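You operate a simulated robot arm through the tools that you are given. There is no shell and no other tool.

You run a simulated robot arm. Do the job below in one go: nothing can be reset, and whatever is moved stays where it is left.

TASK
Put things in order on the folding table. At the end: the black sanding block stands where the brown bottle stood; the red lint brush from the folding table stands on top of the green pack (marked "HERBS"); the brown bottle stands where the red lint brush stood; the blue spray can stands where the black brush stood; the black brush stands where the black sanding block stood; whatever was shut is shut again. Leave all else as you found it, and nothing knocked over.
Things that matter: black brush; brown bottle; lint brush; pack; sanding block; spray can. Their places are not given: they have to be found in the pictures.

The check looks at the end state, three seconds after you hand in, the way a careful person would. Anything else that was tipped, shoved, dropped, spilled or broken makes it a failure.

THE ROBOT
A 7-joint arm with a two-finger parallel gripper, fixed in place. Base frame: the origin is at the foot of the arm, x ahead of it, y to its left, z up; the work surface is at about z = 0.003. Readings come in m, degrees, newtons and seconds.
With the tool pointing down near the work surface it reaches from about 0.22 to 0.58 m from the base axis. Its first joint turns from -66.0 to 66.0 degrees. Payload 2.5 kg.
Tool frame: the origin (TCP) lies between the finger pads and is the grasp point; the fingertips stand 0.023 m ahead of it; z points along the fingers, y is the line along which they close. Largest opening 0.094 m; finger width 0.038, thickness 0.01; the body of the gripper, 0.054 by 0.096 m, starts 0.039 m behind the TCP.
Orientation is told as [roll, pitch, yaw] about the base's x, y, z axes, in that order, counted from this pose: with the fingers straight down and closing along the base's y, the tool's x points along the base's -x, its y along +y and its z along -z.

THE INTERFACE
- The arm moves only by the tool play_rows. Its argument "moves" is a list of rows, each a list of 7 numbers: the turn, a rotation vector about the tool's x, y, z in units of 5 degrees (1.0 is 5 degrees), then the shift along the tool's x, y, z in units of 40 mm (1.0 is 40 mm), then the gripper command, from -1 (fully open) to 1 (shut), values between in proportion. In form: [[wx, wy, wz, tx, ty, tz, jaw], ...]. A call has 1 to 20 rows; each row shifts and turns the commanded pose from where the row before left it, along the tool's axes as they then stand. A call with a number of a shift or a turn outside -1 to 1 is refused whole. Each row takes 0.2 s and may step no farther than 0.05 m and 8.6 degrees from the row before; otherwise, or with a gripper value out of range, the whole call is refused. Where a pose cannot be reached the arm comes as near as it can. A force on the tool above 40 N (or 10 N above the force at the start of the call, whichever is more), or a blocked arm, ends the call early, and 0.2 s more pass. Each finger travels about 0.108 m/s and halts on what it meets, pressing with about 36 N; the grip force reading is that of the motor and also rises with nothing between the fingers. The clock runs only during rows and for 0.2 s after the last one: add rows that do not move to give the fingers time. The reply holds the time, the measured pose of the TCP, the force on the tool along the base axes, the opening and the grip force, in the units named above and with some noise, with the torque about the TCP (base axes, N m) and any sound that the robot's microphone picked up, and new pictures: "pictures" is both (left out), scene, wrist or none.
- Cameras (640 x 400 px; columns grow to the right, rows downward): "scene" is fixed at [0.1062, -0.425, 0.542]; the picture's right is [0.86, -0.52, 0.00], its down [-0.32, -0.52, -0.79] and it looks along [0.41, 0.68, -0.61] (base axes); focal length 279 px, centre (320, 200). "wrist" rides on the gripper at [0.086, 0.016, -0.075] in the tool frame; the picture's right is [-0.18, 0.98, 0.00], its down [-0.58, -0.11, -0.81] and it looks along [-0.79, -0.15, 0.59] (tool axes); focal length 243 px, centre (320, 200).
- pixel_to_xyz(camera, pixels): there is no depth. For up to 12 entries [column, row, z] of the newest picture of that camera ("zoom" is the newest enlarged one), the place [x, y] in the base frame at which the ray of that pixel passes the height z, good to about 0.002 m, but the place of the scene camera against the robot may be out by one fixed shift of up to 0.025 m in any direction. No time passes.
- inspect(camera, box): a new picture of the part [left, top, right, bottom] of that camera's present view, enlarged. No time passes.
- finish_job(): hands the job in; it is judged then, once.

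Open the gripper and draw the arm clear of the work before you hand the job in, unless the task says otherwise.

The tools are called as a command line: name --pt "numbers of a row" for each row, then --argument value for the rest, lists and objects as JSON in quotes. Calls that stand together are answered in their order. play_rows: Moves the arm, as the interface text tells. Its arguments: {"type":"object","properties":{"moves":{"type":"array"},"pictures":{"type":"string","enum":["both","scene","wrist","none"]}},"required":["moves"]} The other tools are called the same way: pixel_to_xyz (camera, pixels) gives the place at which the rays of pixels pass given heights; inspect (camera, box) takes an enlarged picture of a part of a camera's view; finish_job () hands the job in.

At the start:

```text
t: 0.0
ee_pos: [0.338, -0.0058, 0.3567]
tcp_rot: [0.0, -0.1, 0.0]
contact_force: [-0.3, 0.3, 0.8]
moment: [0.02, -0.01, -0.05]
width: 0.094
finger_force: 0.0
```

scene: 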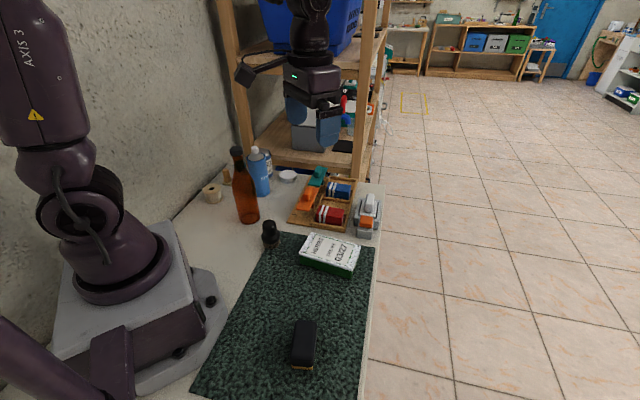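
wrist: 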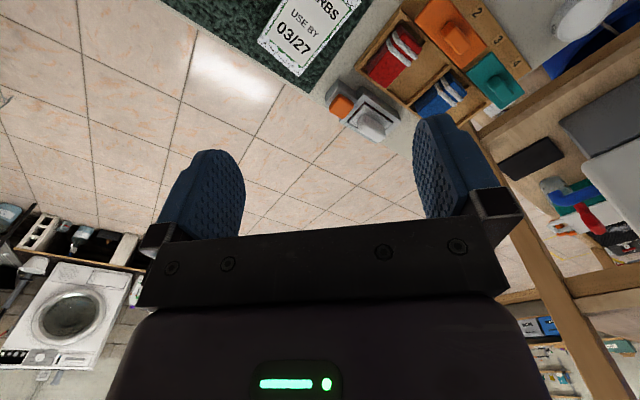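

The scene picture shows a table with a green mat, a brown bottle (245,190), a blue spray can (260,172), a green pack (330,253), a black block (303,343), a small black thing (270,235) and a crate at (325,200). I enlarge these regions to identify the items.

inspect --camera "scene" --box '[190, 130, 390, 255]'

inspect --camera "scene" --box '[190, 220, 390, 400]'

inspect --camera "wrist" --box '[240, 0, 640, 250]'

```text
3.20 times, centred on (290, 192) of scene
```

zoom: 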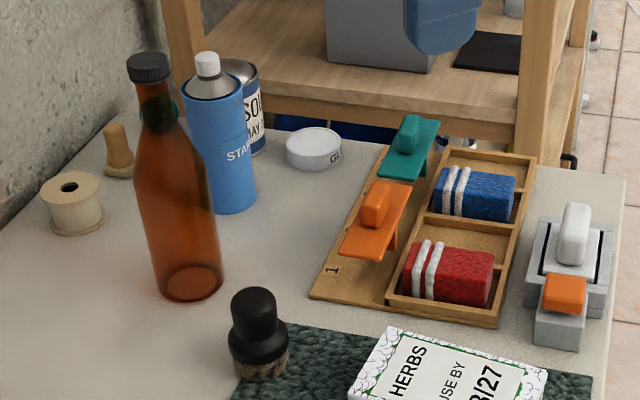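

```text
2.22 times, centred on (290, 310) of scene
```

zoom: 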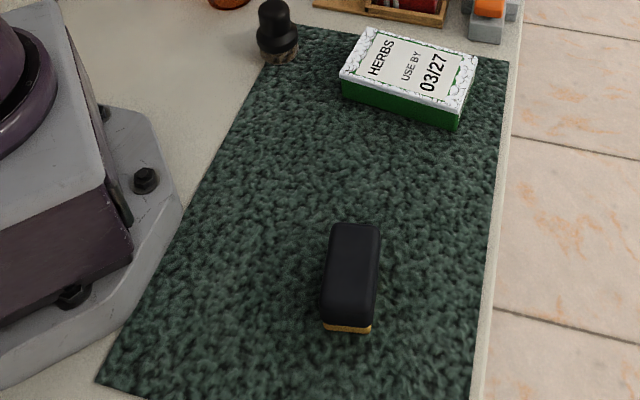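

```text
1.60 times, centred on (440, 125) of wrist
```

zoom: 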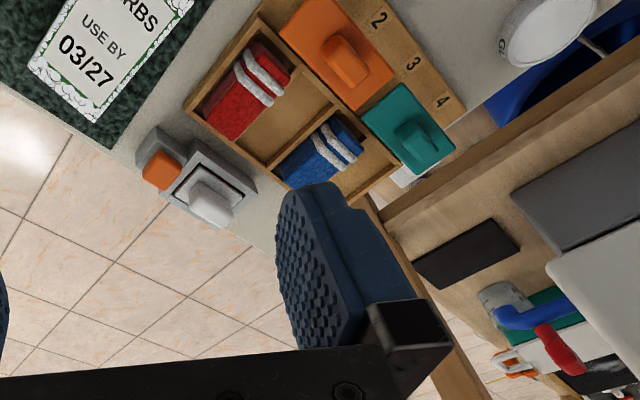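

The compartment box with orange and teal plates at (320,195), and the grey device at (366,215), need a closer look before I decide what is the lint brush. I enlarge both of them more.

inspect --camera "scene" --box '[280, 160, 390, 245]'

inspect --camera "scene" --box '[330, 60, 410, 160]'

inspect --camera "wrist" --box '[320, 0, 540, 140]'

inspect --camera "scene" --box '[190, 130, 300, 230]'

inspect --camera "wrist" --box '[480, 80, 640, 260]'

```text
4.71 times, centred on (335, 202) of scene
```

zoom: 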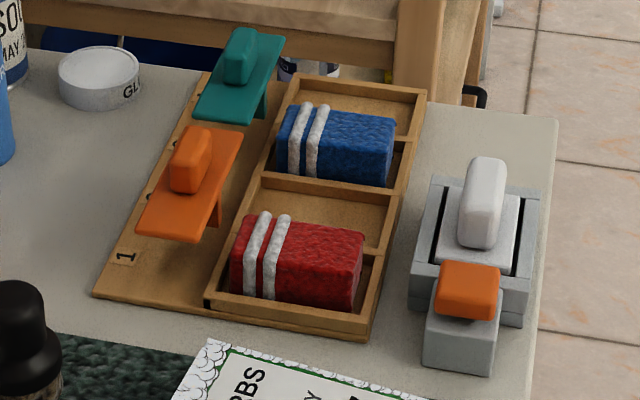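

```text
4.00 times, centred on (370, 110) of scene
```

zoom: 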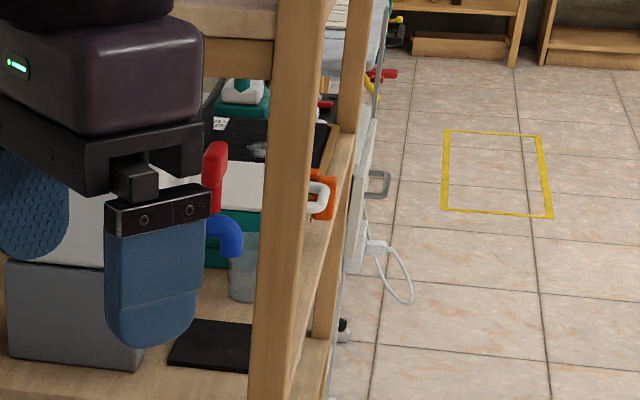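

```text
2.86 times, centred on (430, 70) of wrist
```

zoom: 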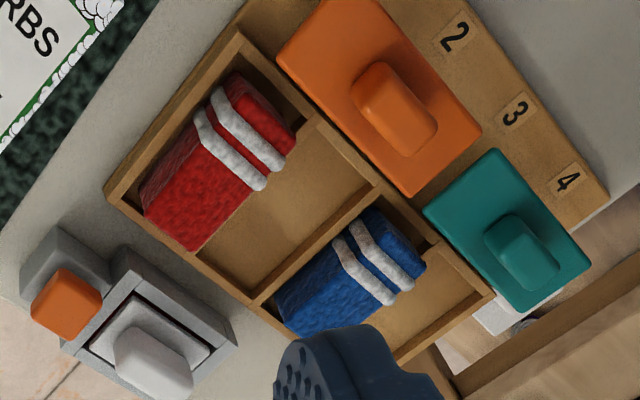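

```text
4.00 times, centred on (245, 180) of scene
```

zoom: 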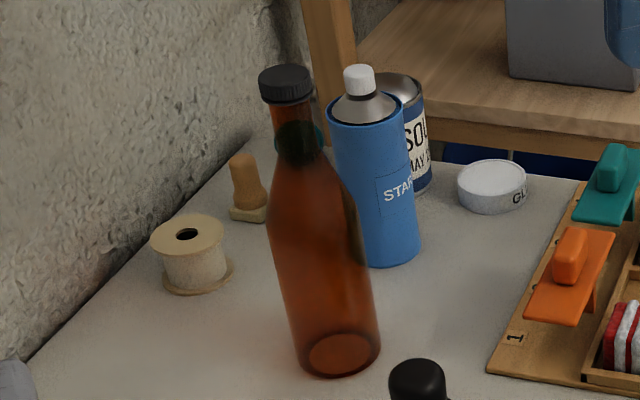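

```text
2.22 times, centred on (560, 170) of wrist
```

zoom: 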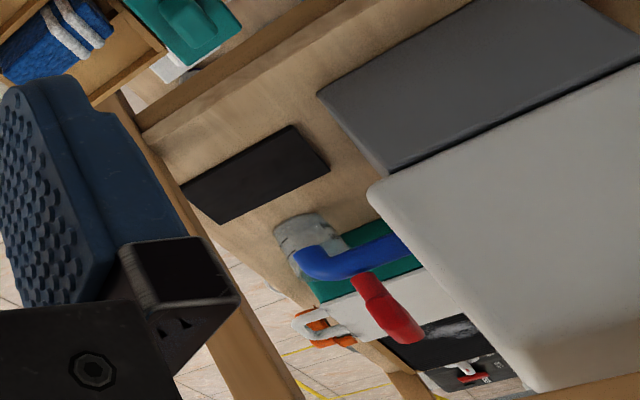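

I measure the main objects with rays from both cameras: the block in the front compartment, the box rim, the bottle, the can, the black knob, the black block and the pack.

pixel_to_xyz --camera "wrist" --pixels '[[368, 66, 0.04], [401, 24.5, 0.04], [422, 49, 0.04], [384, 87, 0.04], [355, 67, 0.02], [401, 13, 0.02], [456, 125, 0.02], [492, 102, 0.02], [415, 17, 0.05], [447, 0, 0.05], [486, 46, 0.05], [463, 68, 0.05]]'

pixel_to_xyz --camera "scene" --pixels '[[249, 219, 0.003], [261, 193, 0.003], [270, 245, 0.003], [303, 366, 0.003], [325, 371, 0.003], [326, 275, 0.003], [299, 260, 0.003], [353, 278, 0.003], [340, 225, 0.003], [316, 218, 0.02], [294, 222, 0.003], [366, 237, 0.003]]'

```text
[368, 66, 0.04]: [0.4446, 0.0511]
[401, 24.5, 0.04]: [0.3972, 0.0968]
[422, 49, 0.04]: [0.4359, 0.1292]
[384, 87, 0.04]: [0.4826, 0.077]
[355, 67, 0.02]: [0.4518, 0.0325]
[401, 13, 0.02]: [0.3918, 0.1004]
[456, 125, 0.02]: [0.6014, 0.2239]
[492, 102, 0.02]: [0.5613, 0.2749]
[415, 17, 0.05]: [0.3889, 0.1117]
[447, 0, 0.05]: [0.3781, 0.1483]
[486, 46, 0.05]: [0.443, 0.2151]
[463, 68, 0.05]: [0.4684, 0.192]
```

```text
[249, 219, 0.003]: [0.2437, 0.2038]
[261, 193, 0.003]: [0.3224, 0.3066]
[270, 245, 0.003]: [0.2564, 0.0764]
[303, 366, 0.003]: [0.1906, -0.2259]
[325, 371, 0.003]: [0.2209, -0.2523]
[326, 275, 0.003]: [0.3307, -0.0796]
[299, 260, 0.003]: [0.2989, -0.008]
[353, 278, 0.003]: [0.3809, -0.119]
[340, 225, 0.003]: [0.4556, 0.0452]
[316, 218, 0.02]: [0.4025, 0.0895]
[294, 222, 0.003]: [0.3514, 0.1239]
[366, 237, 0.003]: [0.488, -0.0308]
```

The red block in the front compartment measures about 0.07 x 0.05 m, but I want to see the left part of the table and behind the arm before deciding. I turn the wrist camera about 50 degrees to the left in place, at height 0.357 which is clear.

play_rows --pt "0 0 -1 0 0 0 -1" --pt "0 0 -1 0 0 0 -1" --pt "0 0 -1 0 0 0 -1" --pt "0 0 -1 0 0 0 -1" --pt "0 0 -1 0 0 0 -1" --pt "0 0 -1 0 0 0 -1" --pt "0 0 -1 0 0 0 -1" --pt "0 0 -1 0 0 0 -1" --pt "0 0 -1 0 0 0 -1" --pt "0 0 -1 0 0 0 -1" --pt "0 0 0 0 0 0 -1"

```text
t: 2.4
ee_pos: [0.3396, -0.0058, 0.3554]
tcp_rot: [-0.1, 0.0, 50.2]
contact_force: [0.3, -0.4, 0.5]
moment: [0.01, 0.02, 0.0]
width: 0.0938
finger_force: 0.0
```

scene: 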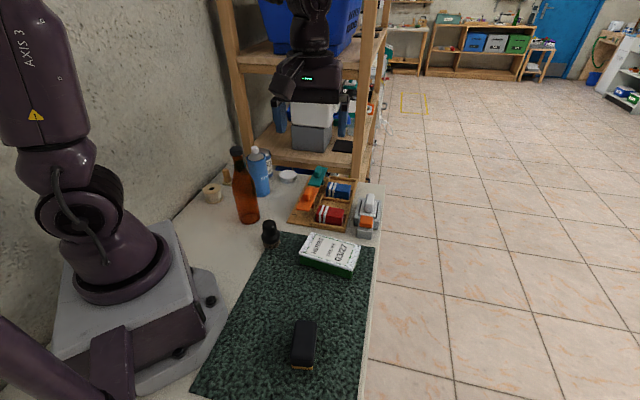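
wrist: 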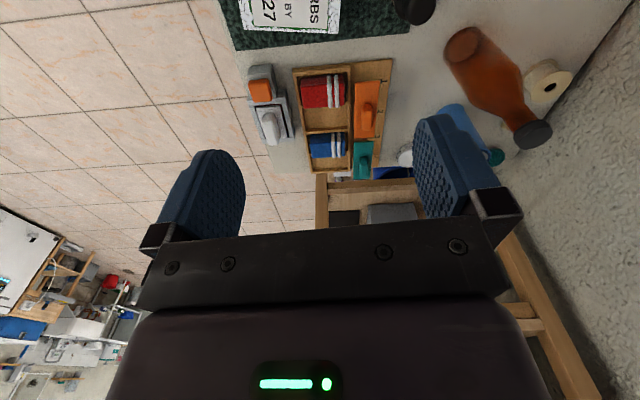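

The wrist view now shows the compartment box (340,115), the grey device (268,110) and the bottle (495,80). I enlarge these.

inspect --camera "wrist" --box '[220, 0, 460, 150]'

inspect --camera "wrist" --box '[230, 60, 390, 190]'

inspect --camera "wrist" --box '[400, 0, 640, 200]'

```text
2.67 times, centred on (340, 75) of wrist
```

zoom: 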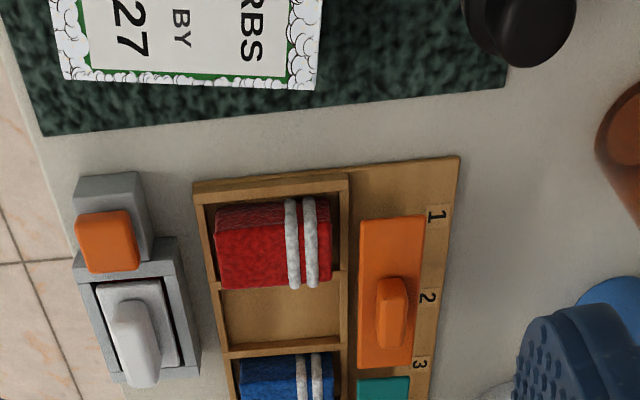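

```text
3.08 times, centred on (310, 125) of wrist
```

zoom: 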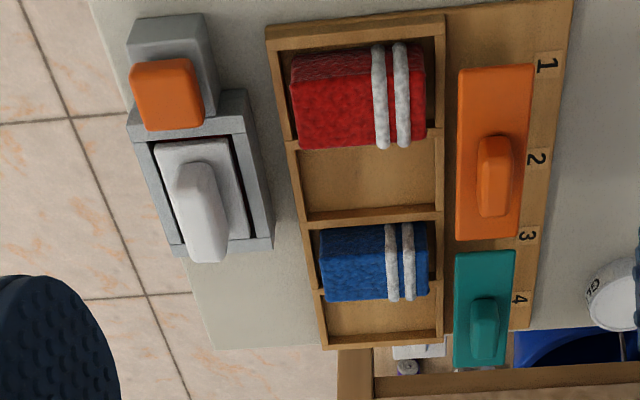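

```text
2.00 times, centred on (520, 100) of wrist
```

zoom: 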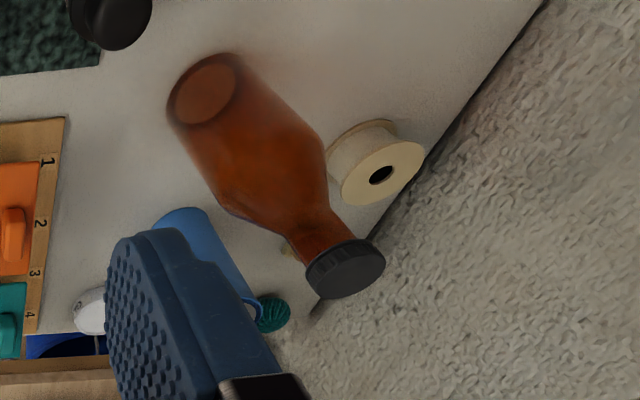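

The box, the grey device and the bottle are clear, but a second red lint brush may be on the shelf, where red and blue handles showed earlier. I turn the camera back to about 15 degrees to look at the shelf and tilt it up by 15 degrees.

play_rows --pt "0 0 1 0 0 0 -1" --pt "0 0 1 0 0 0 -1" --pt "0 0 1 0 0 0 -1" --pt "0 0 1 0 0 0 -1" --pt "0 0 1 0 0 0 -1" --pt "0 0 1 0 0 0 -1" --pt "0 0 1 0 0 0 -1" --pt "0 -1 0 0 0 0 -1" --pt "0 -1 0 0 0 0 -1" --pt "0 -1 0 0 0 0 -1" --pt "0 0 0 0 0 0 -1"

inspect --camera "wrist" --box '[400, 40, 640, 240]'

```text
t: 4.8
ee_pos: [0.3393, -0.005, 0.3564]
tcp_rot: [0.0, -15.1, 14.9]
contact_force: [0.6, 0.1, 0.2]
moment: [-0.01, -0.01, 0.03]
width: 0.0937
finger_force: 0.0
```

scene: 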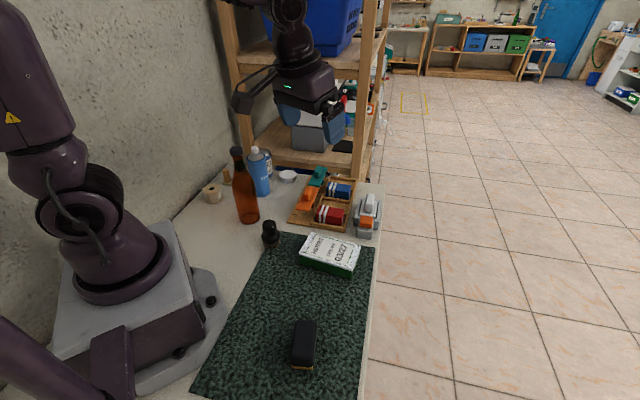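
wrist: 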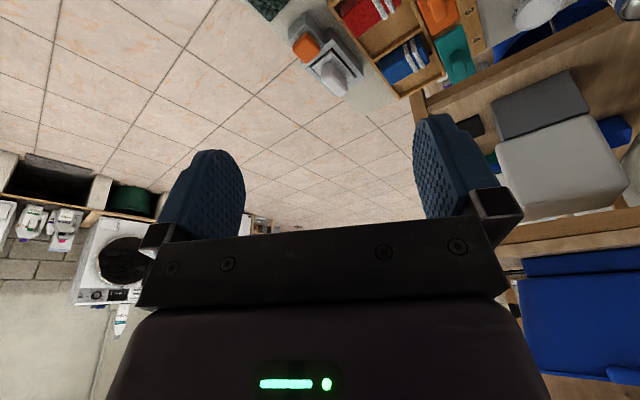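

```text
2.00 times, centred on (520, 140) of wrist
```

zoom: 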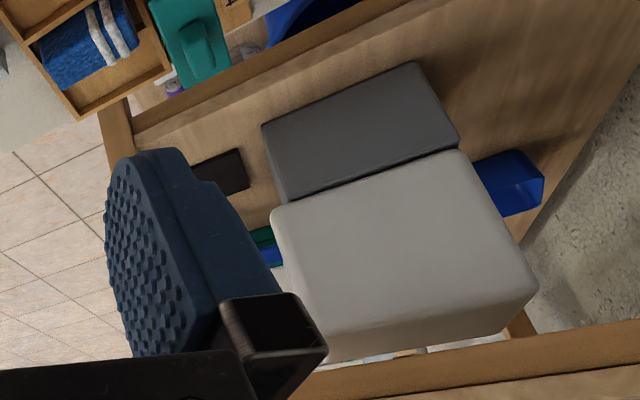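

The shelf shows only bins and a blue box, no obvious lint brush. I untilt and go lower with yaw about 45 degrees, to look closely at the compartment box and the grey device.

play_rows --pt "0 1 0 0 0 0 -1" --pt "0 1 0 0 0 0 -1" --pt "0 1 0 0 0 0 -1" --pt "0 0 -1 0 0 0.5 -1" --pt "0 0 -1 0 0 0.5 -1" --pt "0 0 -1 0 0 0.5 -1" --pt "0 0 -1 0 0 0.5 -1" --pt "0 0 -1 0 0 0.5 -1" --pt "0 0 -1 0 0 0.5 -1" --pt "0 0 0 0 0 0 -1"

inspect --camera "wrist" --box '[210, 0, 450, 150]'

```text
t: 7.0
ee_pos: [0.3385, -0.0062, 0.2355]
tcp_rot: [-0.1, 0.0, 45.0]
contact_force: [-0.3, 1.1, -0.1]
moment: [0.01, -0.01, -0.02]
width: 0.0941
finger_force: 0.2
```

scene: 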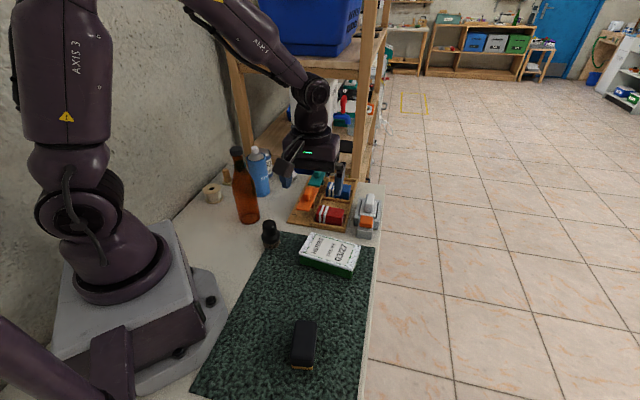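
wrist: 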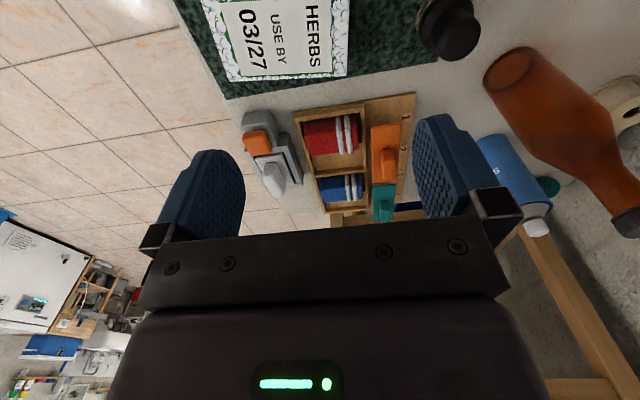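

```text
2.67 times, centred on (330, 75) of wrist
```

zoom: 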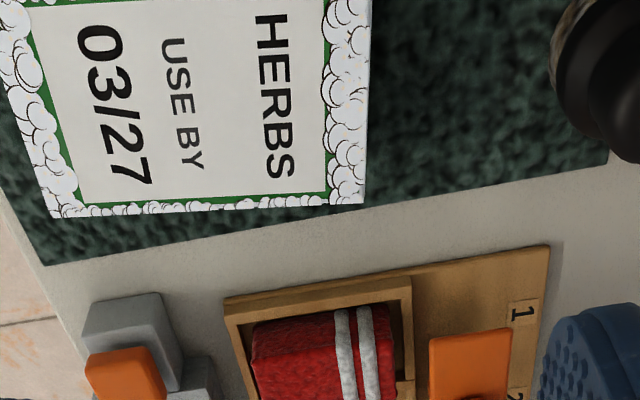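

The box is now half behind the gripper at (335,150). I back off 0.1 m along the viewing direction, so that it lies in the open part of the picture.

play_rows --pt "0 0 0 0.6 0 0 -1" --pt "0 0 0 0.8 0 0 -1" --pt "0 0 0 0.8 0 0 -1" --pt "0 0 0 0.3 0 0 -1" --pt "0 0 0 0 0 0 -1" --pictures "wrist"

inspect --camera "wrist" --box '[220, 60, 420, 220]'

inspect --camera "wrist" --box '[400, 0, 640, 150]'

```text
t: 8.2
ee_pos: [0.2686, -0.0774, 0.236]
tcp_rot: [0.2, 0.0, 45.0]
contact_force: [0.1, 1.1, -0.8]
moment: [0.02, -0.01, 0.01]
width: 0.094
finger_force: 0.0
```

wrist: 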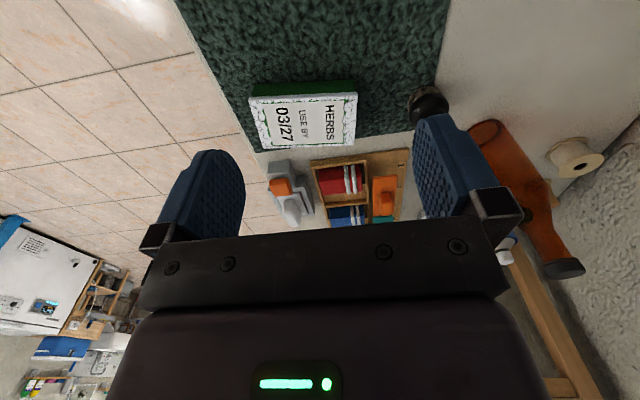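

```text
2.50 times, centred on (320, 140) of wrist
```

zoom: 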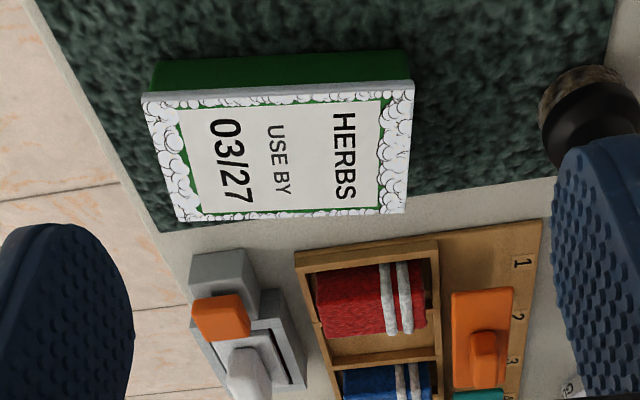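

```text
2.67 times, centred on (520, 75) of wrist
```

zoom: 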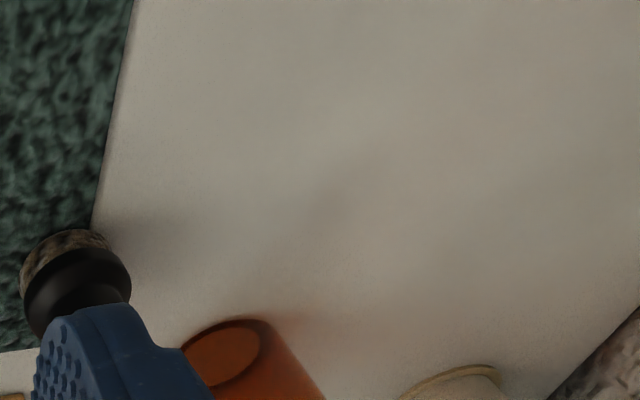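

The red and blue striped blocks sit in cells 1 and 3 of the box. I now check the area near the wall behind the bottle and the can, turning the camera to yaw about 90 degrees and rising 0.1 m.

play_rows --pt "0 0 -1 0 0 -0.3 -1" --pt "0 0 -1 0 0 -0.3 -1" --pt "0 0 -1 0 0 -0.3 -1" --pt "0 0 -1 0 0 -0.3 -1" --pt "0 0 -1 0 0 -0.3 -1" --pt "0 0 -1 0 0 -0.3 -1" --pt "0 0 -1 0 0 -0.3 -1" --pt "0 0 -1 0 0 -0.3 -1" --pt "0 0 -1 0 0 -0.3 -1" --pt "0 0 0 0 0 0 -1" --pictures "wrist"

inspect --camera "wrist" --box '[220, 60, 440, 220]'

```text
t: 10.4
ee_pos: [0.268, -0.0764, 0.3445]
tcp_rot: [0.0, 0.0, 90.1]
contact_force: [-0.6, -0.5, 0.4]
moment: [0.0, -0.02, -0.01]
width: 0.0942
finger_force: 0.0
```

wrist: 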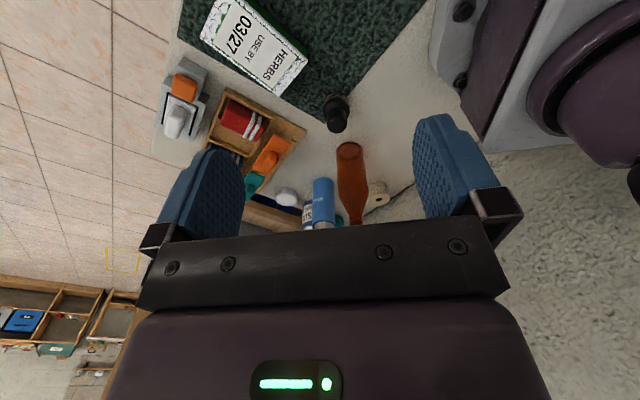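

```text
2.50 times, centred on (330, 140) of wrist
```

zoom: 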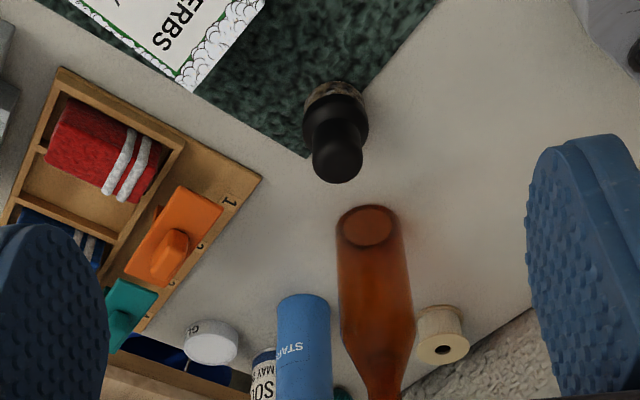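

I use this second viewpoint to find heights by crossing rays: orange plate corners (275,134), (297,149), box corner, red block corners, bottle base and can.

pixel_to_xyz --camera "wrist" --pixels '[[275, 134, 0.0], [275, 134, 0.05], [275, 134, 0.1], [229, 99, 0.0], [229, 99, 0.05], [270, 117, 0.0], [270, 117, 0.05], [350, 148, 0.003], [324, 220, 0.003], [336, 100, 0.003], [229, 87, 0.02], [305, 131, 0.003]]'

inspect --camera "wrist" --box '[150, 50, 310, 190]'

```text
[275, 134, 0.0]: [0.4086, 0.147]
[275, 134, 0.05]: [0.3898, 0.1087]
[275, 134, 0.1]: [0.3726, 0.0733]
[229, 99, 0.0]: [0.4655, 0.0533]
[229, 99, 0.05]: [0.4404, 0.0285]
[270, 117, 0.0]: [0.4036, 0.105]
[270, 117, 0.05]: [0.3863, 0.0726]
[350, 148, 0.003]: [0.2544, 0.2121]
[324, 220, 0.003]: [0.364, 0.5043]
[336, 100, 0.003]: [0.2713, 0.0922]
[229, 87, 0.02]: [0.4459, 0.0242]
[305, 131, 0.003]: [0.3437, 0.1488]
```

```text
2.86 times, centred on (230, 120) of wrist
```

zoom: 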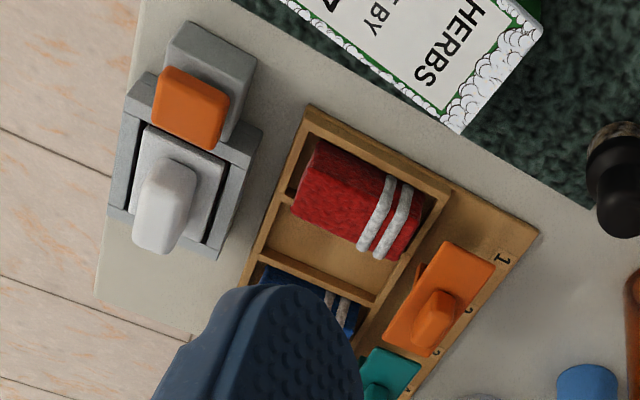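

The orange plate corner crosses at z about 0.047, so it is raised above the board. I check in the scene picture the red and blue thing on the shelf near (345,100), now that the arm has moved.

inspect --camera "scene" --box '[280, 70, 400, 160]'

inspect --camera "scene" --box '[240, 300, 360, 390]'

inspect --camera "scene" --box '[310, 170, 390, 245]'

inspect --camera "scene" --box '[560, 60, 640, 120]'

inspect --camera "scene" --box '[380, 0, 580, 100]'

```text
4.44 times, centred on (340, 115) of scene
```

zoom: 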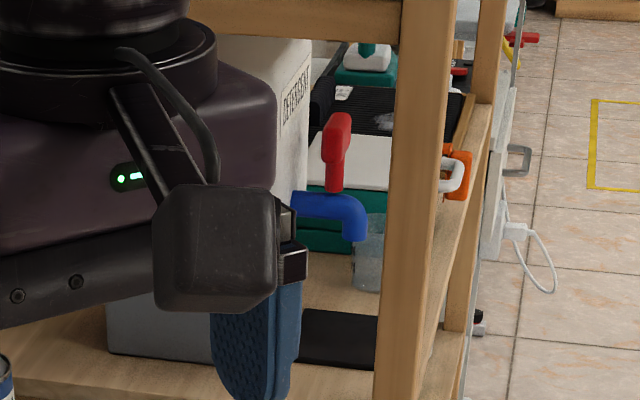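

```text
4.44 times, centred on (300, 345) of scene
```

zoom: 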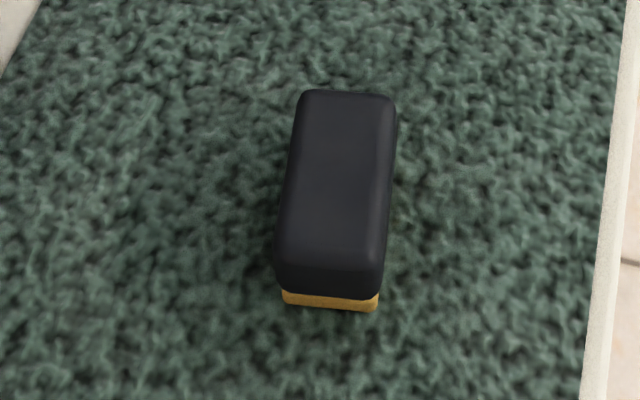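

```text
5.33 times, centred on (350, 208) of scene
```

zoom: 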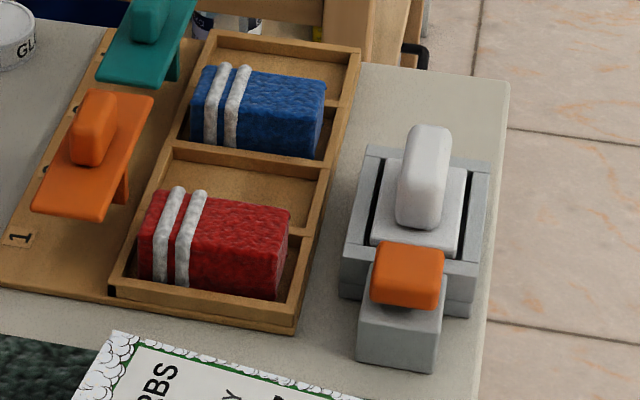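

```text
6.67 times, centred on (600, 90) of scene
```

zoom: 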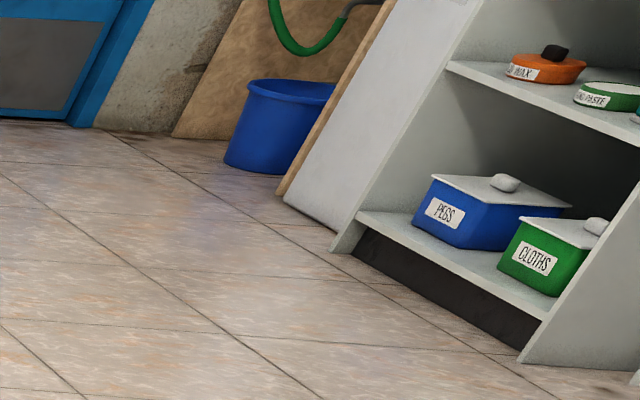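

```text
3.20 times, centred on (480, 50) of scene
```

zoom: 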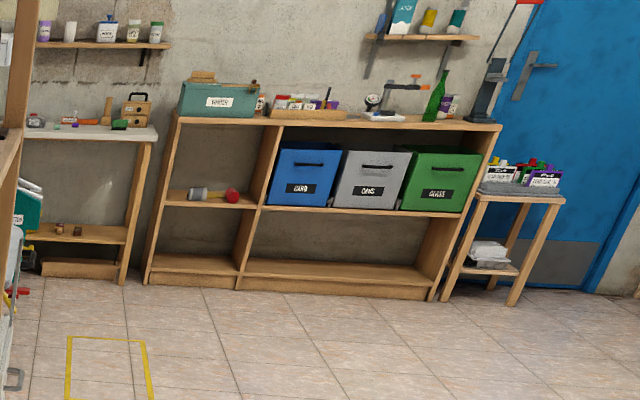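

The scene camera cannot see the table south of about y = -0.3, so something may stand there. I turn the wrist camera round to look towards -y, in place.

play_rows --pt "0 0 1 0 0 0 -1" --pt "0 0 1 0 0 0 -1" --pt "0 0 1 0 0 0 -1" --pt "0 0 1 0 0 0 -1" --pt "0 0 1 0 0 0 -1" --pt "0 0 1 0 0 0 -1" --pt "0 0 1 0 0 0 -1" --pt "0 0 1 0 0 0 -1" --pt "0 0 1 0 0 0 -1" --pt "0 0 1 0 0 0 -1" --pt "0 0 1 0 0 0 -1" --pt "0 0 1 0 0 0 -1" --pt "0 0 1 0 0 0 -1" --pt "0 0 1 0 0 0 -1" --pt "0 0 1 0 0 0 -1" --pt "0 0 1 0 0 0 -1" --pt "0 0 1 0 0 0 -1" --pt "0 0 1 0 0 0 -1" --pictures "none"

play_rows --pt "0 0 1 0 0 0 -1" --pt "0 0 1 0 0 0 -1" --pt "0 0 1 0 0 0 -1" --pt "0 0 1 0 0 0 -1" --pt "0 0 1 0 0 0 -1" --pt "0 0 1 0 0 0 -1" --pt "0 0 1 0 0 0 -1" --pt "0 0 1 0 0 0 -1" --pt "0 0 1 0 0 0 -1" --pt "0 0 1 0 0 0 -1" --pt "0 0 1 0 0 0 -1" --pt "0 0 1 0 0 0 -1" --pt "0 0 1 0 0 0 -1" --pt "0 0 1 0 0 0 -1" --pt "0 0 1 0 0 0 -1" --pt "0 0 1 0 0 0 -1" --pt "0 0 0 0 0 0 -1" --pictures "both"

```text
t: 14.2
ee_pos: [0.2687, -0.078, 0.3426]
tcp_rot: [0.0, 0.0, -0.1]
contact_force: [-0.1, -0.1, 0.6]
moment: [-0.03, 0.01, 0.01]
width: 0.0937
finger_force: 0.1
```

```text
t: 17.8
ee_pos: [0.269, -0.0767, 0.3437]
tcp_rot: [0.0, 0.0, -80.1]
contact_force: [0.5, -0.5, 0.3]
moment: [0.0, 0.02, 0.0]
width: 0.094
finger_force: 0.1
```

scene: 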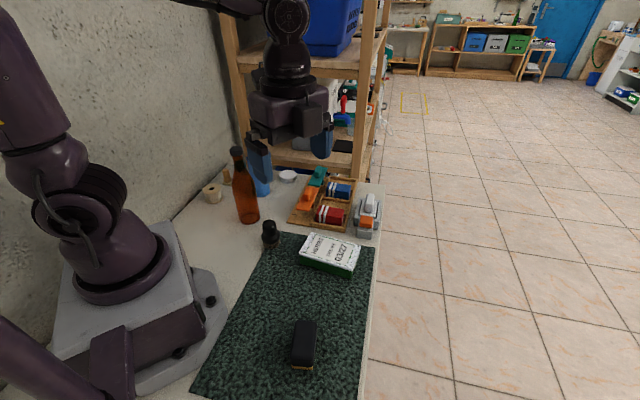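
wrist: 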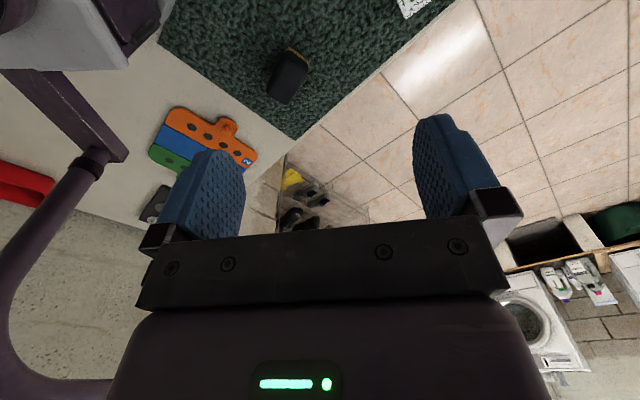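

There are more things on the south part of the table: a coloured thing at (205,140), a dark thing at (150,205) and a red one at (25,185). I enlarge them.

inspect --camera "wrist" --box '[0, 80, 260, 240]'

inspect --camera "wrist" --box '[250, 140, 420, 240]'

inspect --camera "wrist" --box '[240, 20, 340, 120]'

```text
2.46 times, centred on (130, 160) of wrist
```

zoom: 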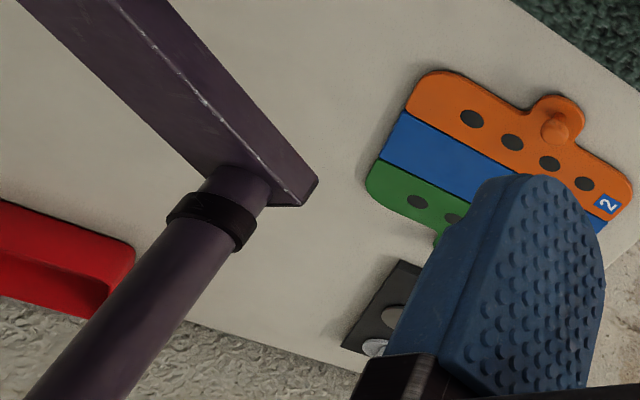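

```text
3.76 times, centred on (335, 190) of wrist
```

zoom: 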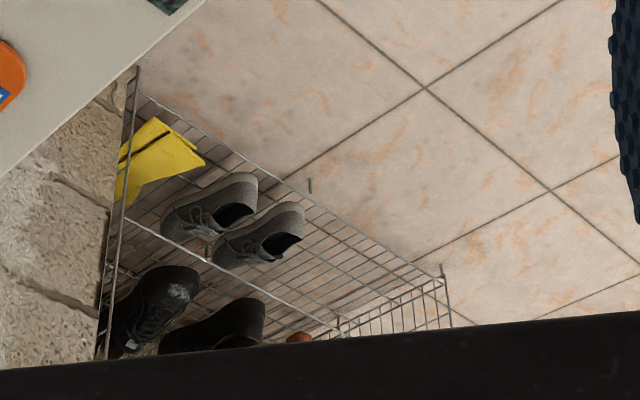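

```text
4.00 times, centred on (290, 70) of wrist
```

zoom: 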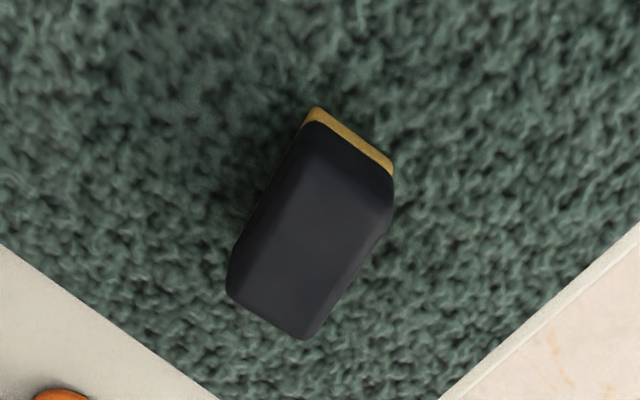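

The coloured plate is a gadget with holes, and the red thing at the far left is only partly visible. I find where they lie and then look further round.

pixel_to_xyz --camera "wrist" --pixels '[[40, 200, 0.02], [25, 165, 0.02], [150, 210, 0.003], [200, 135, 0.01], [285, 160, 0.003], [280, 90, 0.003], [80, 220, 0.003], [123, 155, 0.1]]'

play_rows --pt "0 0 1 0 0 0 -1" --pt "0 0 1 0 0 0 -1" --pt "0 0 1 0 0 0 -1" --pt "0 0 1 0 0 0 -1" --pt "0 0 1 0 0 0 -1" --pt "0 0 1 0 0 0 -1" --pt "0 0 1 0 0 0 -1" --pt "0 0 1 0 0 0 -1" --pt "0 0 0 0 0 0 -1" --pictures "wrist"

```text
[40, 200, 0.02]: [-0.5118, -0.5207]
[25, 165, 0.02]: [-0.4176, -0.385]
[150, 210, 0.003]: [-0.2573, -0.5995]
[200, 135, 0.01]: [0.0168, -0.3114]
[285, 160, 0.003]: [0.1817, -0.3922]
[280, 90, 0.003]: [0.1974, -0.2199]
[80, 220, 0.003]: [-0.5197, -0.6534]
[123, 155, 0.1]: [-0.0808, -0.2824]
```

```text
t: 19.8
ee_pos: [0.2676, -0.0758, 0.3437]
tcp_rot: [0.0, 0.0, -120.2]
contact_force: [-0.1, 0.4, -0.3]
moment: [-0.04, -0.04, 0.0]
width: 0.094
finger_force: 0.1
```

wrist: 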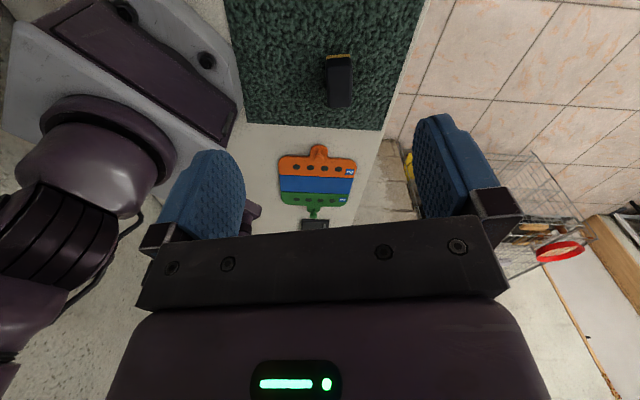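

The table's south end holds a plate gadget at (318,180) with a dark thing behind it at (315,223). I enlarge it.

inspect --camera "wrist" --box '[240, 120, 400, 240]'

inspect --camera "wrist" --box '[0, 0, 250, 220]'

```text
3.33 times, centred on (320, 180) of wrist
```

zoom: 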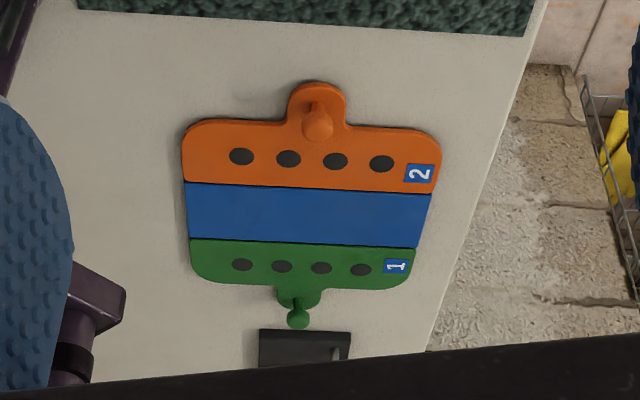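

```text
1.82 times, centred on (125, 110) of wrist
```

zoom: 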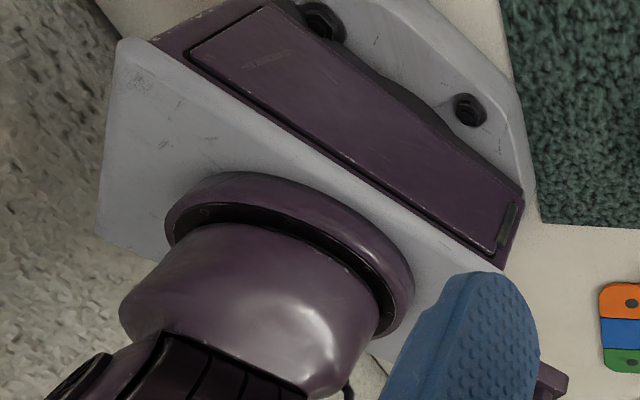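

The gadget has an orange front "2" and a green front "1" with knobs, and a dark thing stands beyond it. I move 0.1 m towards it to see the south end better.

play_rows --pt "0 0 0 -0.8 0 0 -1" --pt "0 0 0 -0.8 0 0 -1" --pt "0 0 0 -0.8 0 0 -1" --pt "0 1 0 0 0 -0.5 -1" --pt "0 1 0 0 0 -0.5 -1" --pt "0 0 0 0 0 0 -1" --pictures "both"

inspect --camera "wrist" --box '[220, 60, 420, 220]'

```text
t: 21.2
ee_pos: [0.2187, -0.1594, 0.3818]
tcp_rot: [0.0, 10.1, -120.1]
contact_force: [-0.2, -0.3, -0.3]
moment: [0.0, -0.02, 0.01]
width: 0.0938
finger_force: 0.1
```

scene: 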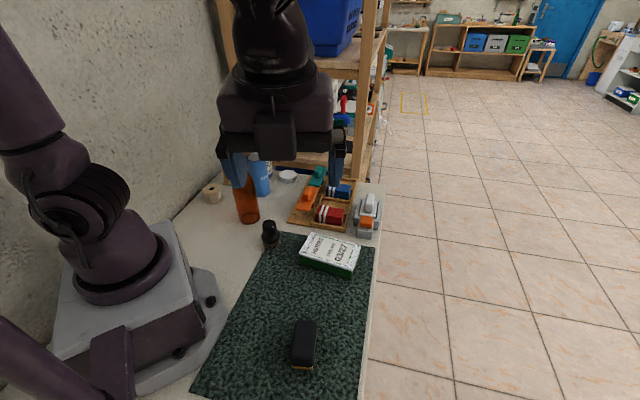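
wrist: 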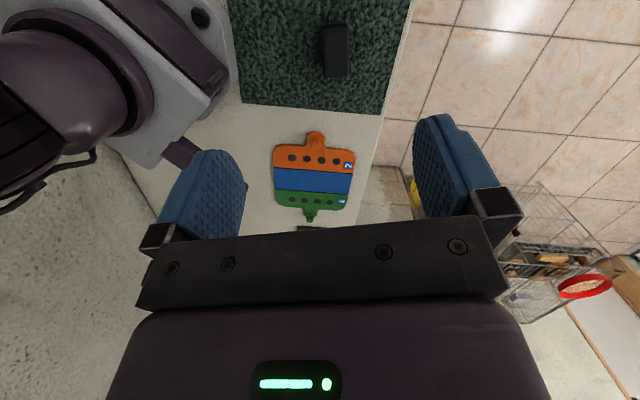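

```text
2.50 times, centred on (320, 140) of wrist
```

zoom: 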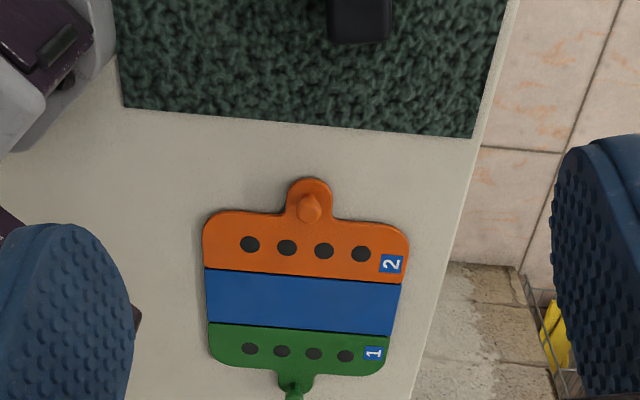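

The gadget is now clear at (315,175). I tilt the camera up to see what lies beyond it at the end of the table.

play_rows --pt "0 -1 0 0 0 0 -1" --pt "0 -1 0 0 0 0 -1" --pt "0 -1 0 0 0 0 -1" --pt "0 -1 0 0 0 0 -1" --pt "0 -1 0 0 0 0 -1" --pt "0 -1 0 0 0 0 -1" --pt "0 -1 0 0 0 0 -1" --pt "0 -1 0 0 0 0 -1" --pt "0 0 0 0 0 0 -1" --pictures "wrist"

inspect --camera "wrist" --box '[200, 0, 440, 150]'

```text
t: 23.2
ee_pos: [0.2193, -0.1622, 0.3832]
tcp_rot: [0.0, -30.1, -120.1]
contact_force: [0.5, 1.0, 0.3]
moment: [0.03, 0.02, -0.02]
width: 0.0939
finger_force: 0.1
```

wrist: 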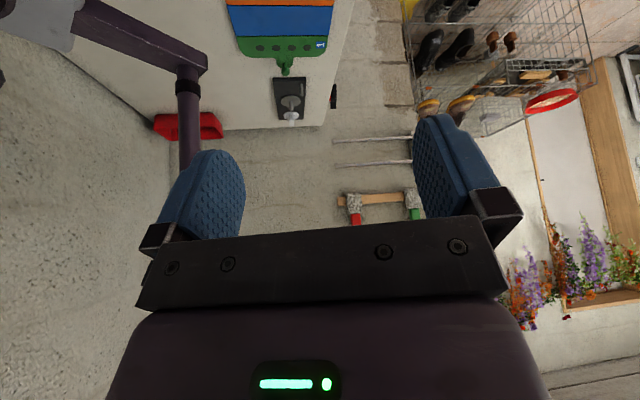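

```text
2.67 times, centred on (320, 75) of wrist
```

zoom: 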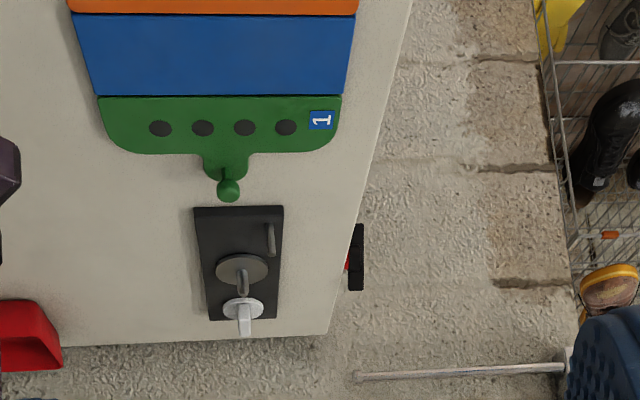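

A red thing shows at (190,125) at the table's far end and a dark latch gadget at (290,98). I check whether they are anywhere within reach.

pixel_to_xyz --camera "wrist" --pixels '[[160, 120, 0.02], [220, 135, 0.02], [290, 98, 0.01], [333, 96, 0.003], [285, 70, 0.01], [325, 125, 0.003], [240, 127, 0.003]]'

inspect --camera "wrist" --box '[120, 80, 260, 180]'

inspect --camera "wrist" --box '[300, 60, 380, 130]'

```text
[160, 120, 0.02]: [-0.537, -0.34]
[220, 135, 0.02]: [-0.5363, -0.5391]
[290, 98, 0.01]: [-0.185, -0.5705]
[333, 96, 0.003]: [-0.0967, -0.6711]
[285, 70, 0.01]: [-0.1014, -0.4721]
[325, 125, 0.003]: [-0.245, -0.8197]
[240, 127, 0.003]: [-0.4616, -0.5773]
```

```text
4.00 times, centred on (190, 130) of wrist
```

zoom: 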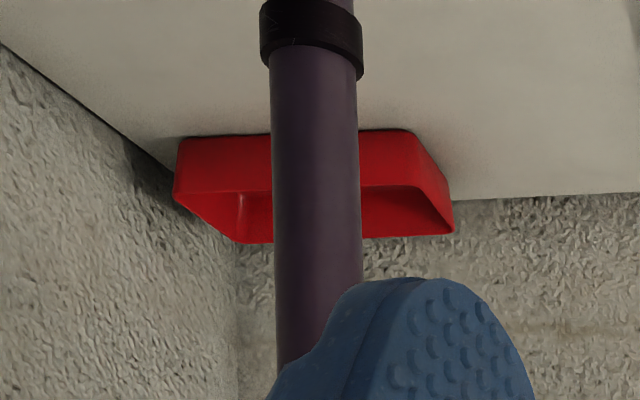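

```text
5.71 times, centred on (340, 95) of wrist
```

zoom: 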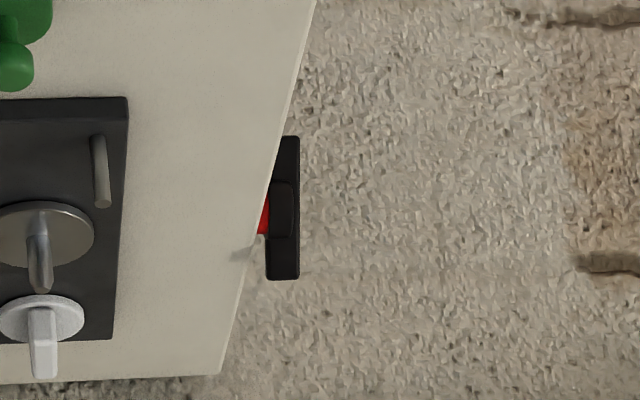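

That red thing is an empty tray out of reach at about (-0.54,-0.45), so it is no candidate. I now turn back towards the left side of the table to look from above at the corner behind the bottle and the can.

play_rows --pt "0 1 0 0 0 0 -1" --pt "0 1 0 0 0 0 -1" --pt "0 1 0 0 0 0 -1" --pt "0 1 0 0 0 0 -1" --pt "0 1 0 0 0 0 -1" --pt "0 1 0 0 0 0 -1" --pt "0 0 -1 0 0 -0.1 -1" --pt "0 0 -1 0 0 -0.1 -1" --pt "0 0 -1 0 0 -0.1 -1" --pt "0 0 -1 0 0 -0.1 -1" --pt "0 0 -1 0 0 -0.1 -1" --pt "0 0 -1 0 0 -0.1 -1" --pt "0 0 -1 0 0 -0.1 -1" --pt "0 0 -1 0 0 -0.1 -1" --pt "0 0 -1 0 0 -0.1 -1" --pt "0 0 -1 0 0 -0.1 -1" --pt "0 0 -1 0 0 0 -1" --pt "0 0 -1 0 0 0 -1" --pt "0 0 -1 0 0 0 -1" --pt "0 0 -1 0 0 0 -1" --pictures "none"

play_rows --pt "0 0 -1 0 0 0 -1" --pt "0 0 -1 0 0 0 -1" --pt "0 0 -1 0 0 0 -1" --pt "0 0 -1 0 0 0 -1" --pt "0 0 -1 0 0 0 -1" --pt "0 0 -1 0 0 0 -1" --pt "0 0 -1 0 0 0 -1" --pt "0 0 -1 0 0 0 -1" --pt "0 0 -1 0 0 0 -1" --pt "0 0 -1 0 0 0 -1" --pt "0 0 0 0 0.8 0 -1" --pt "0 0 0 0 0.8 0 -1" --pt "0 0 0 0 0.8 0 -1" --pt "0 0 0 0 0.8 0 -1" --pt "0 0 0 0 0.8 0 -1" --pt "0 0 0 0 0.8 0 -1" --pt "0 0 0 0 0.8 0 -1" --pt "0 0 0 0 0.6 0 -1" --pt "0 0 0 0 0 0 -1" --pictures "both"

```text
t: 27.4
ee_pos: [0.2195, -0.1612, 0.4225]
tcp_rot: [0.0, 0.0, -49.9]
contact_force: [0.4, 1.3, 0.0]
moment: [-0.04, -0.01, -0.01]
width: 0.0938
finger_force: 0.1
```

```text
t: 31.4
ee_pos: [0.2204, 0.0875, 0.4247]
tcp_rot: [-0.1, 0.0, -0.1]
contact_force: [1.1, 0.3, 0.4]
moment: [-0.01, -0.02, -0.01]
width: 0.0941
finger_force: 0.1
```

scene: 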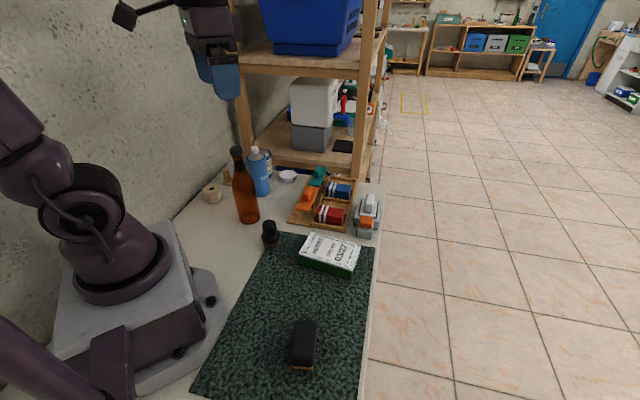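
wrist: 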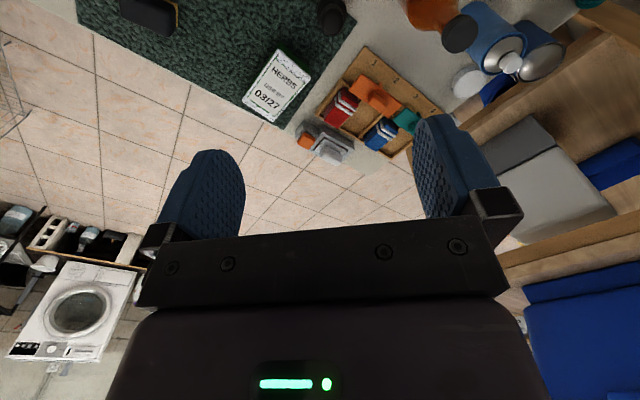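

This is a good overview from z = 0.42. I enlarge the compartment box at (370,105), the bottle/can corner and the upper right.

inspect --camera "wrist" --box '[280, 40, 460, 170]'

inspect --camera "wrist" --box '[400, 0, 640, 140]'

inspect --camera "scene" --box '[270, 60, 400, 160]'

```text
3.08 times, centred on (370, 105) of wrist
```

zoom: 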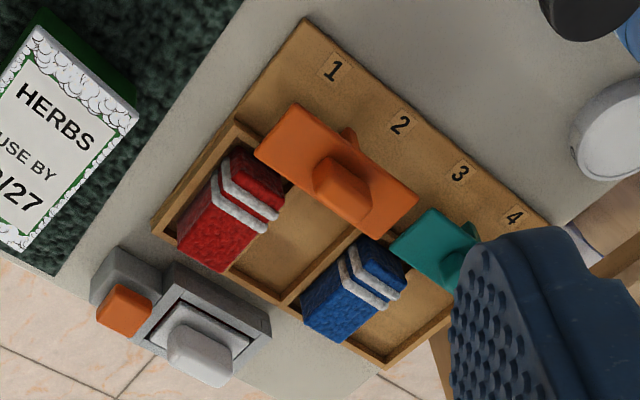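

```text
2.67 times, centred on (520, 70) of wrist
```

zoom: 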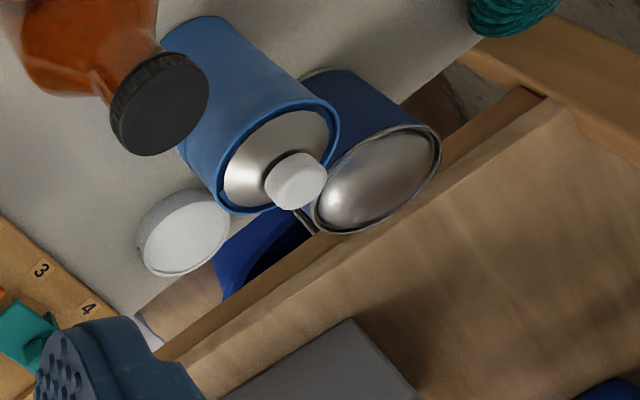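

```text
4.00 times, centred on (335, 110) of scene
```

zoom: 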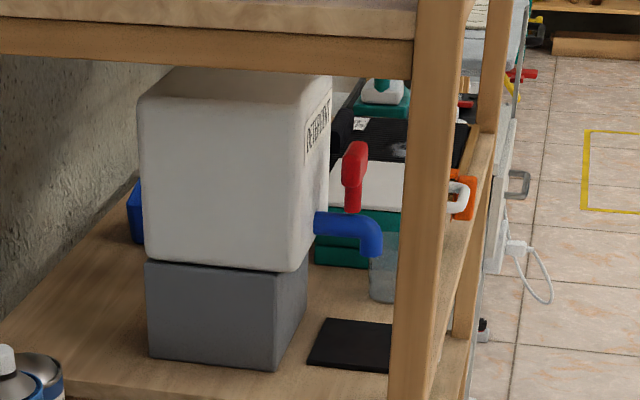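

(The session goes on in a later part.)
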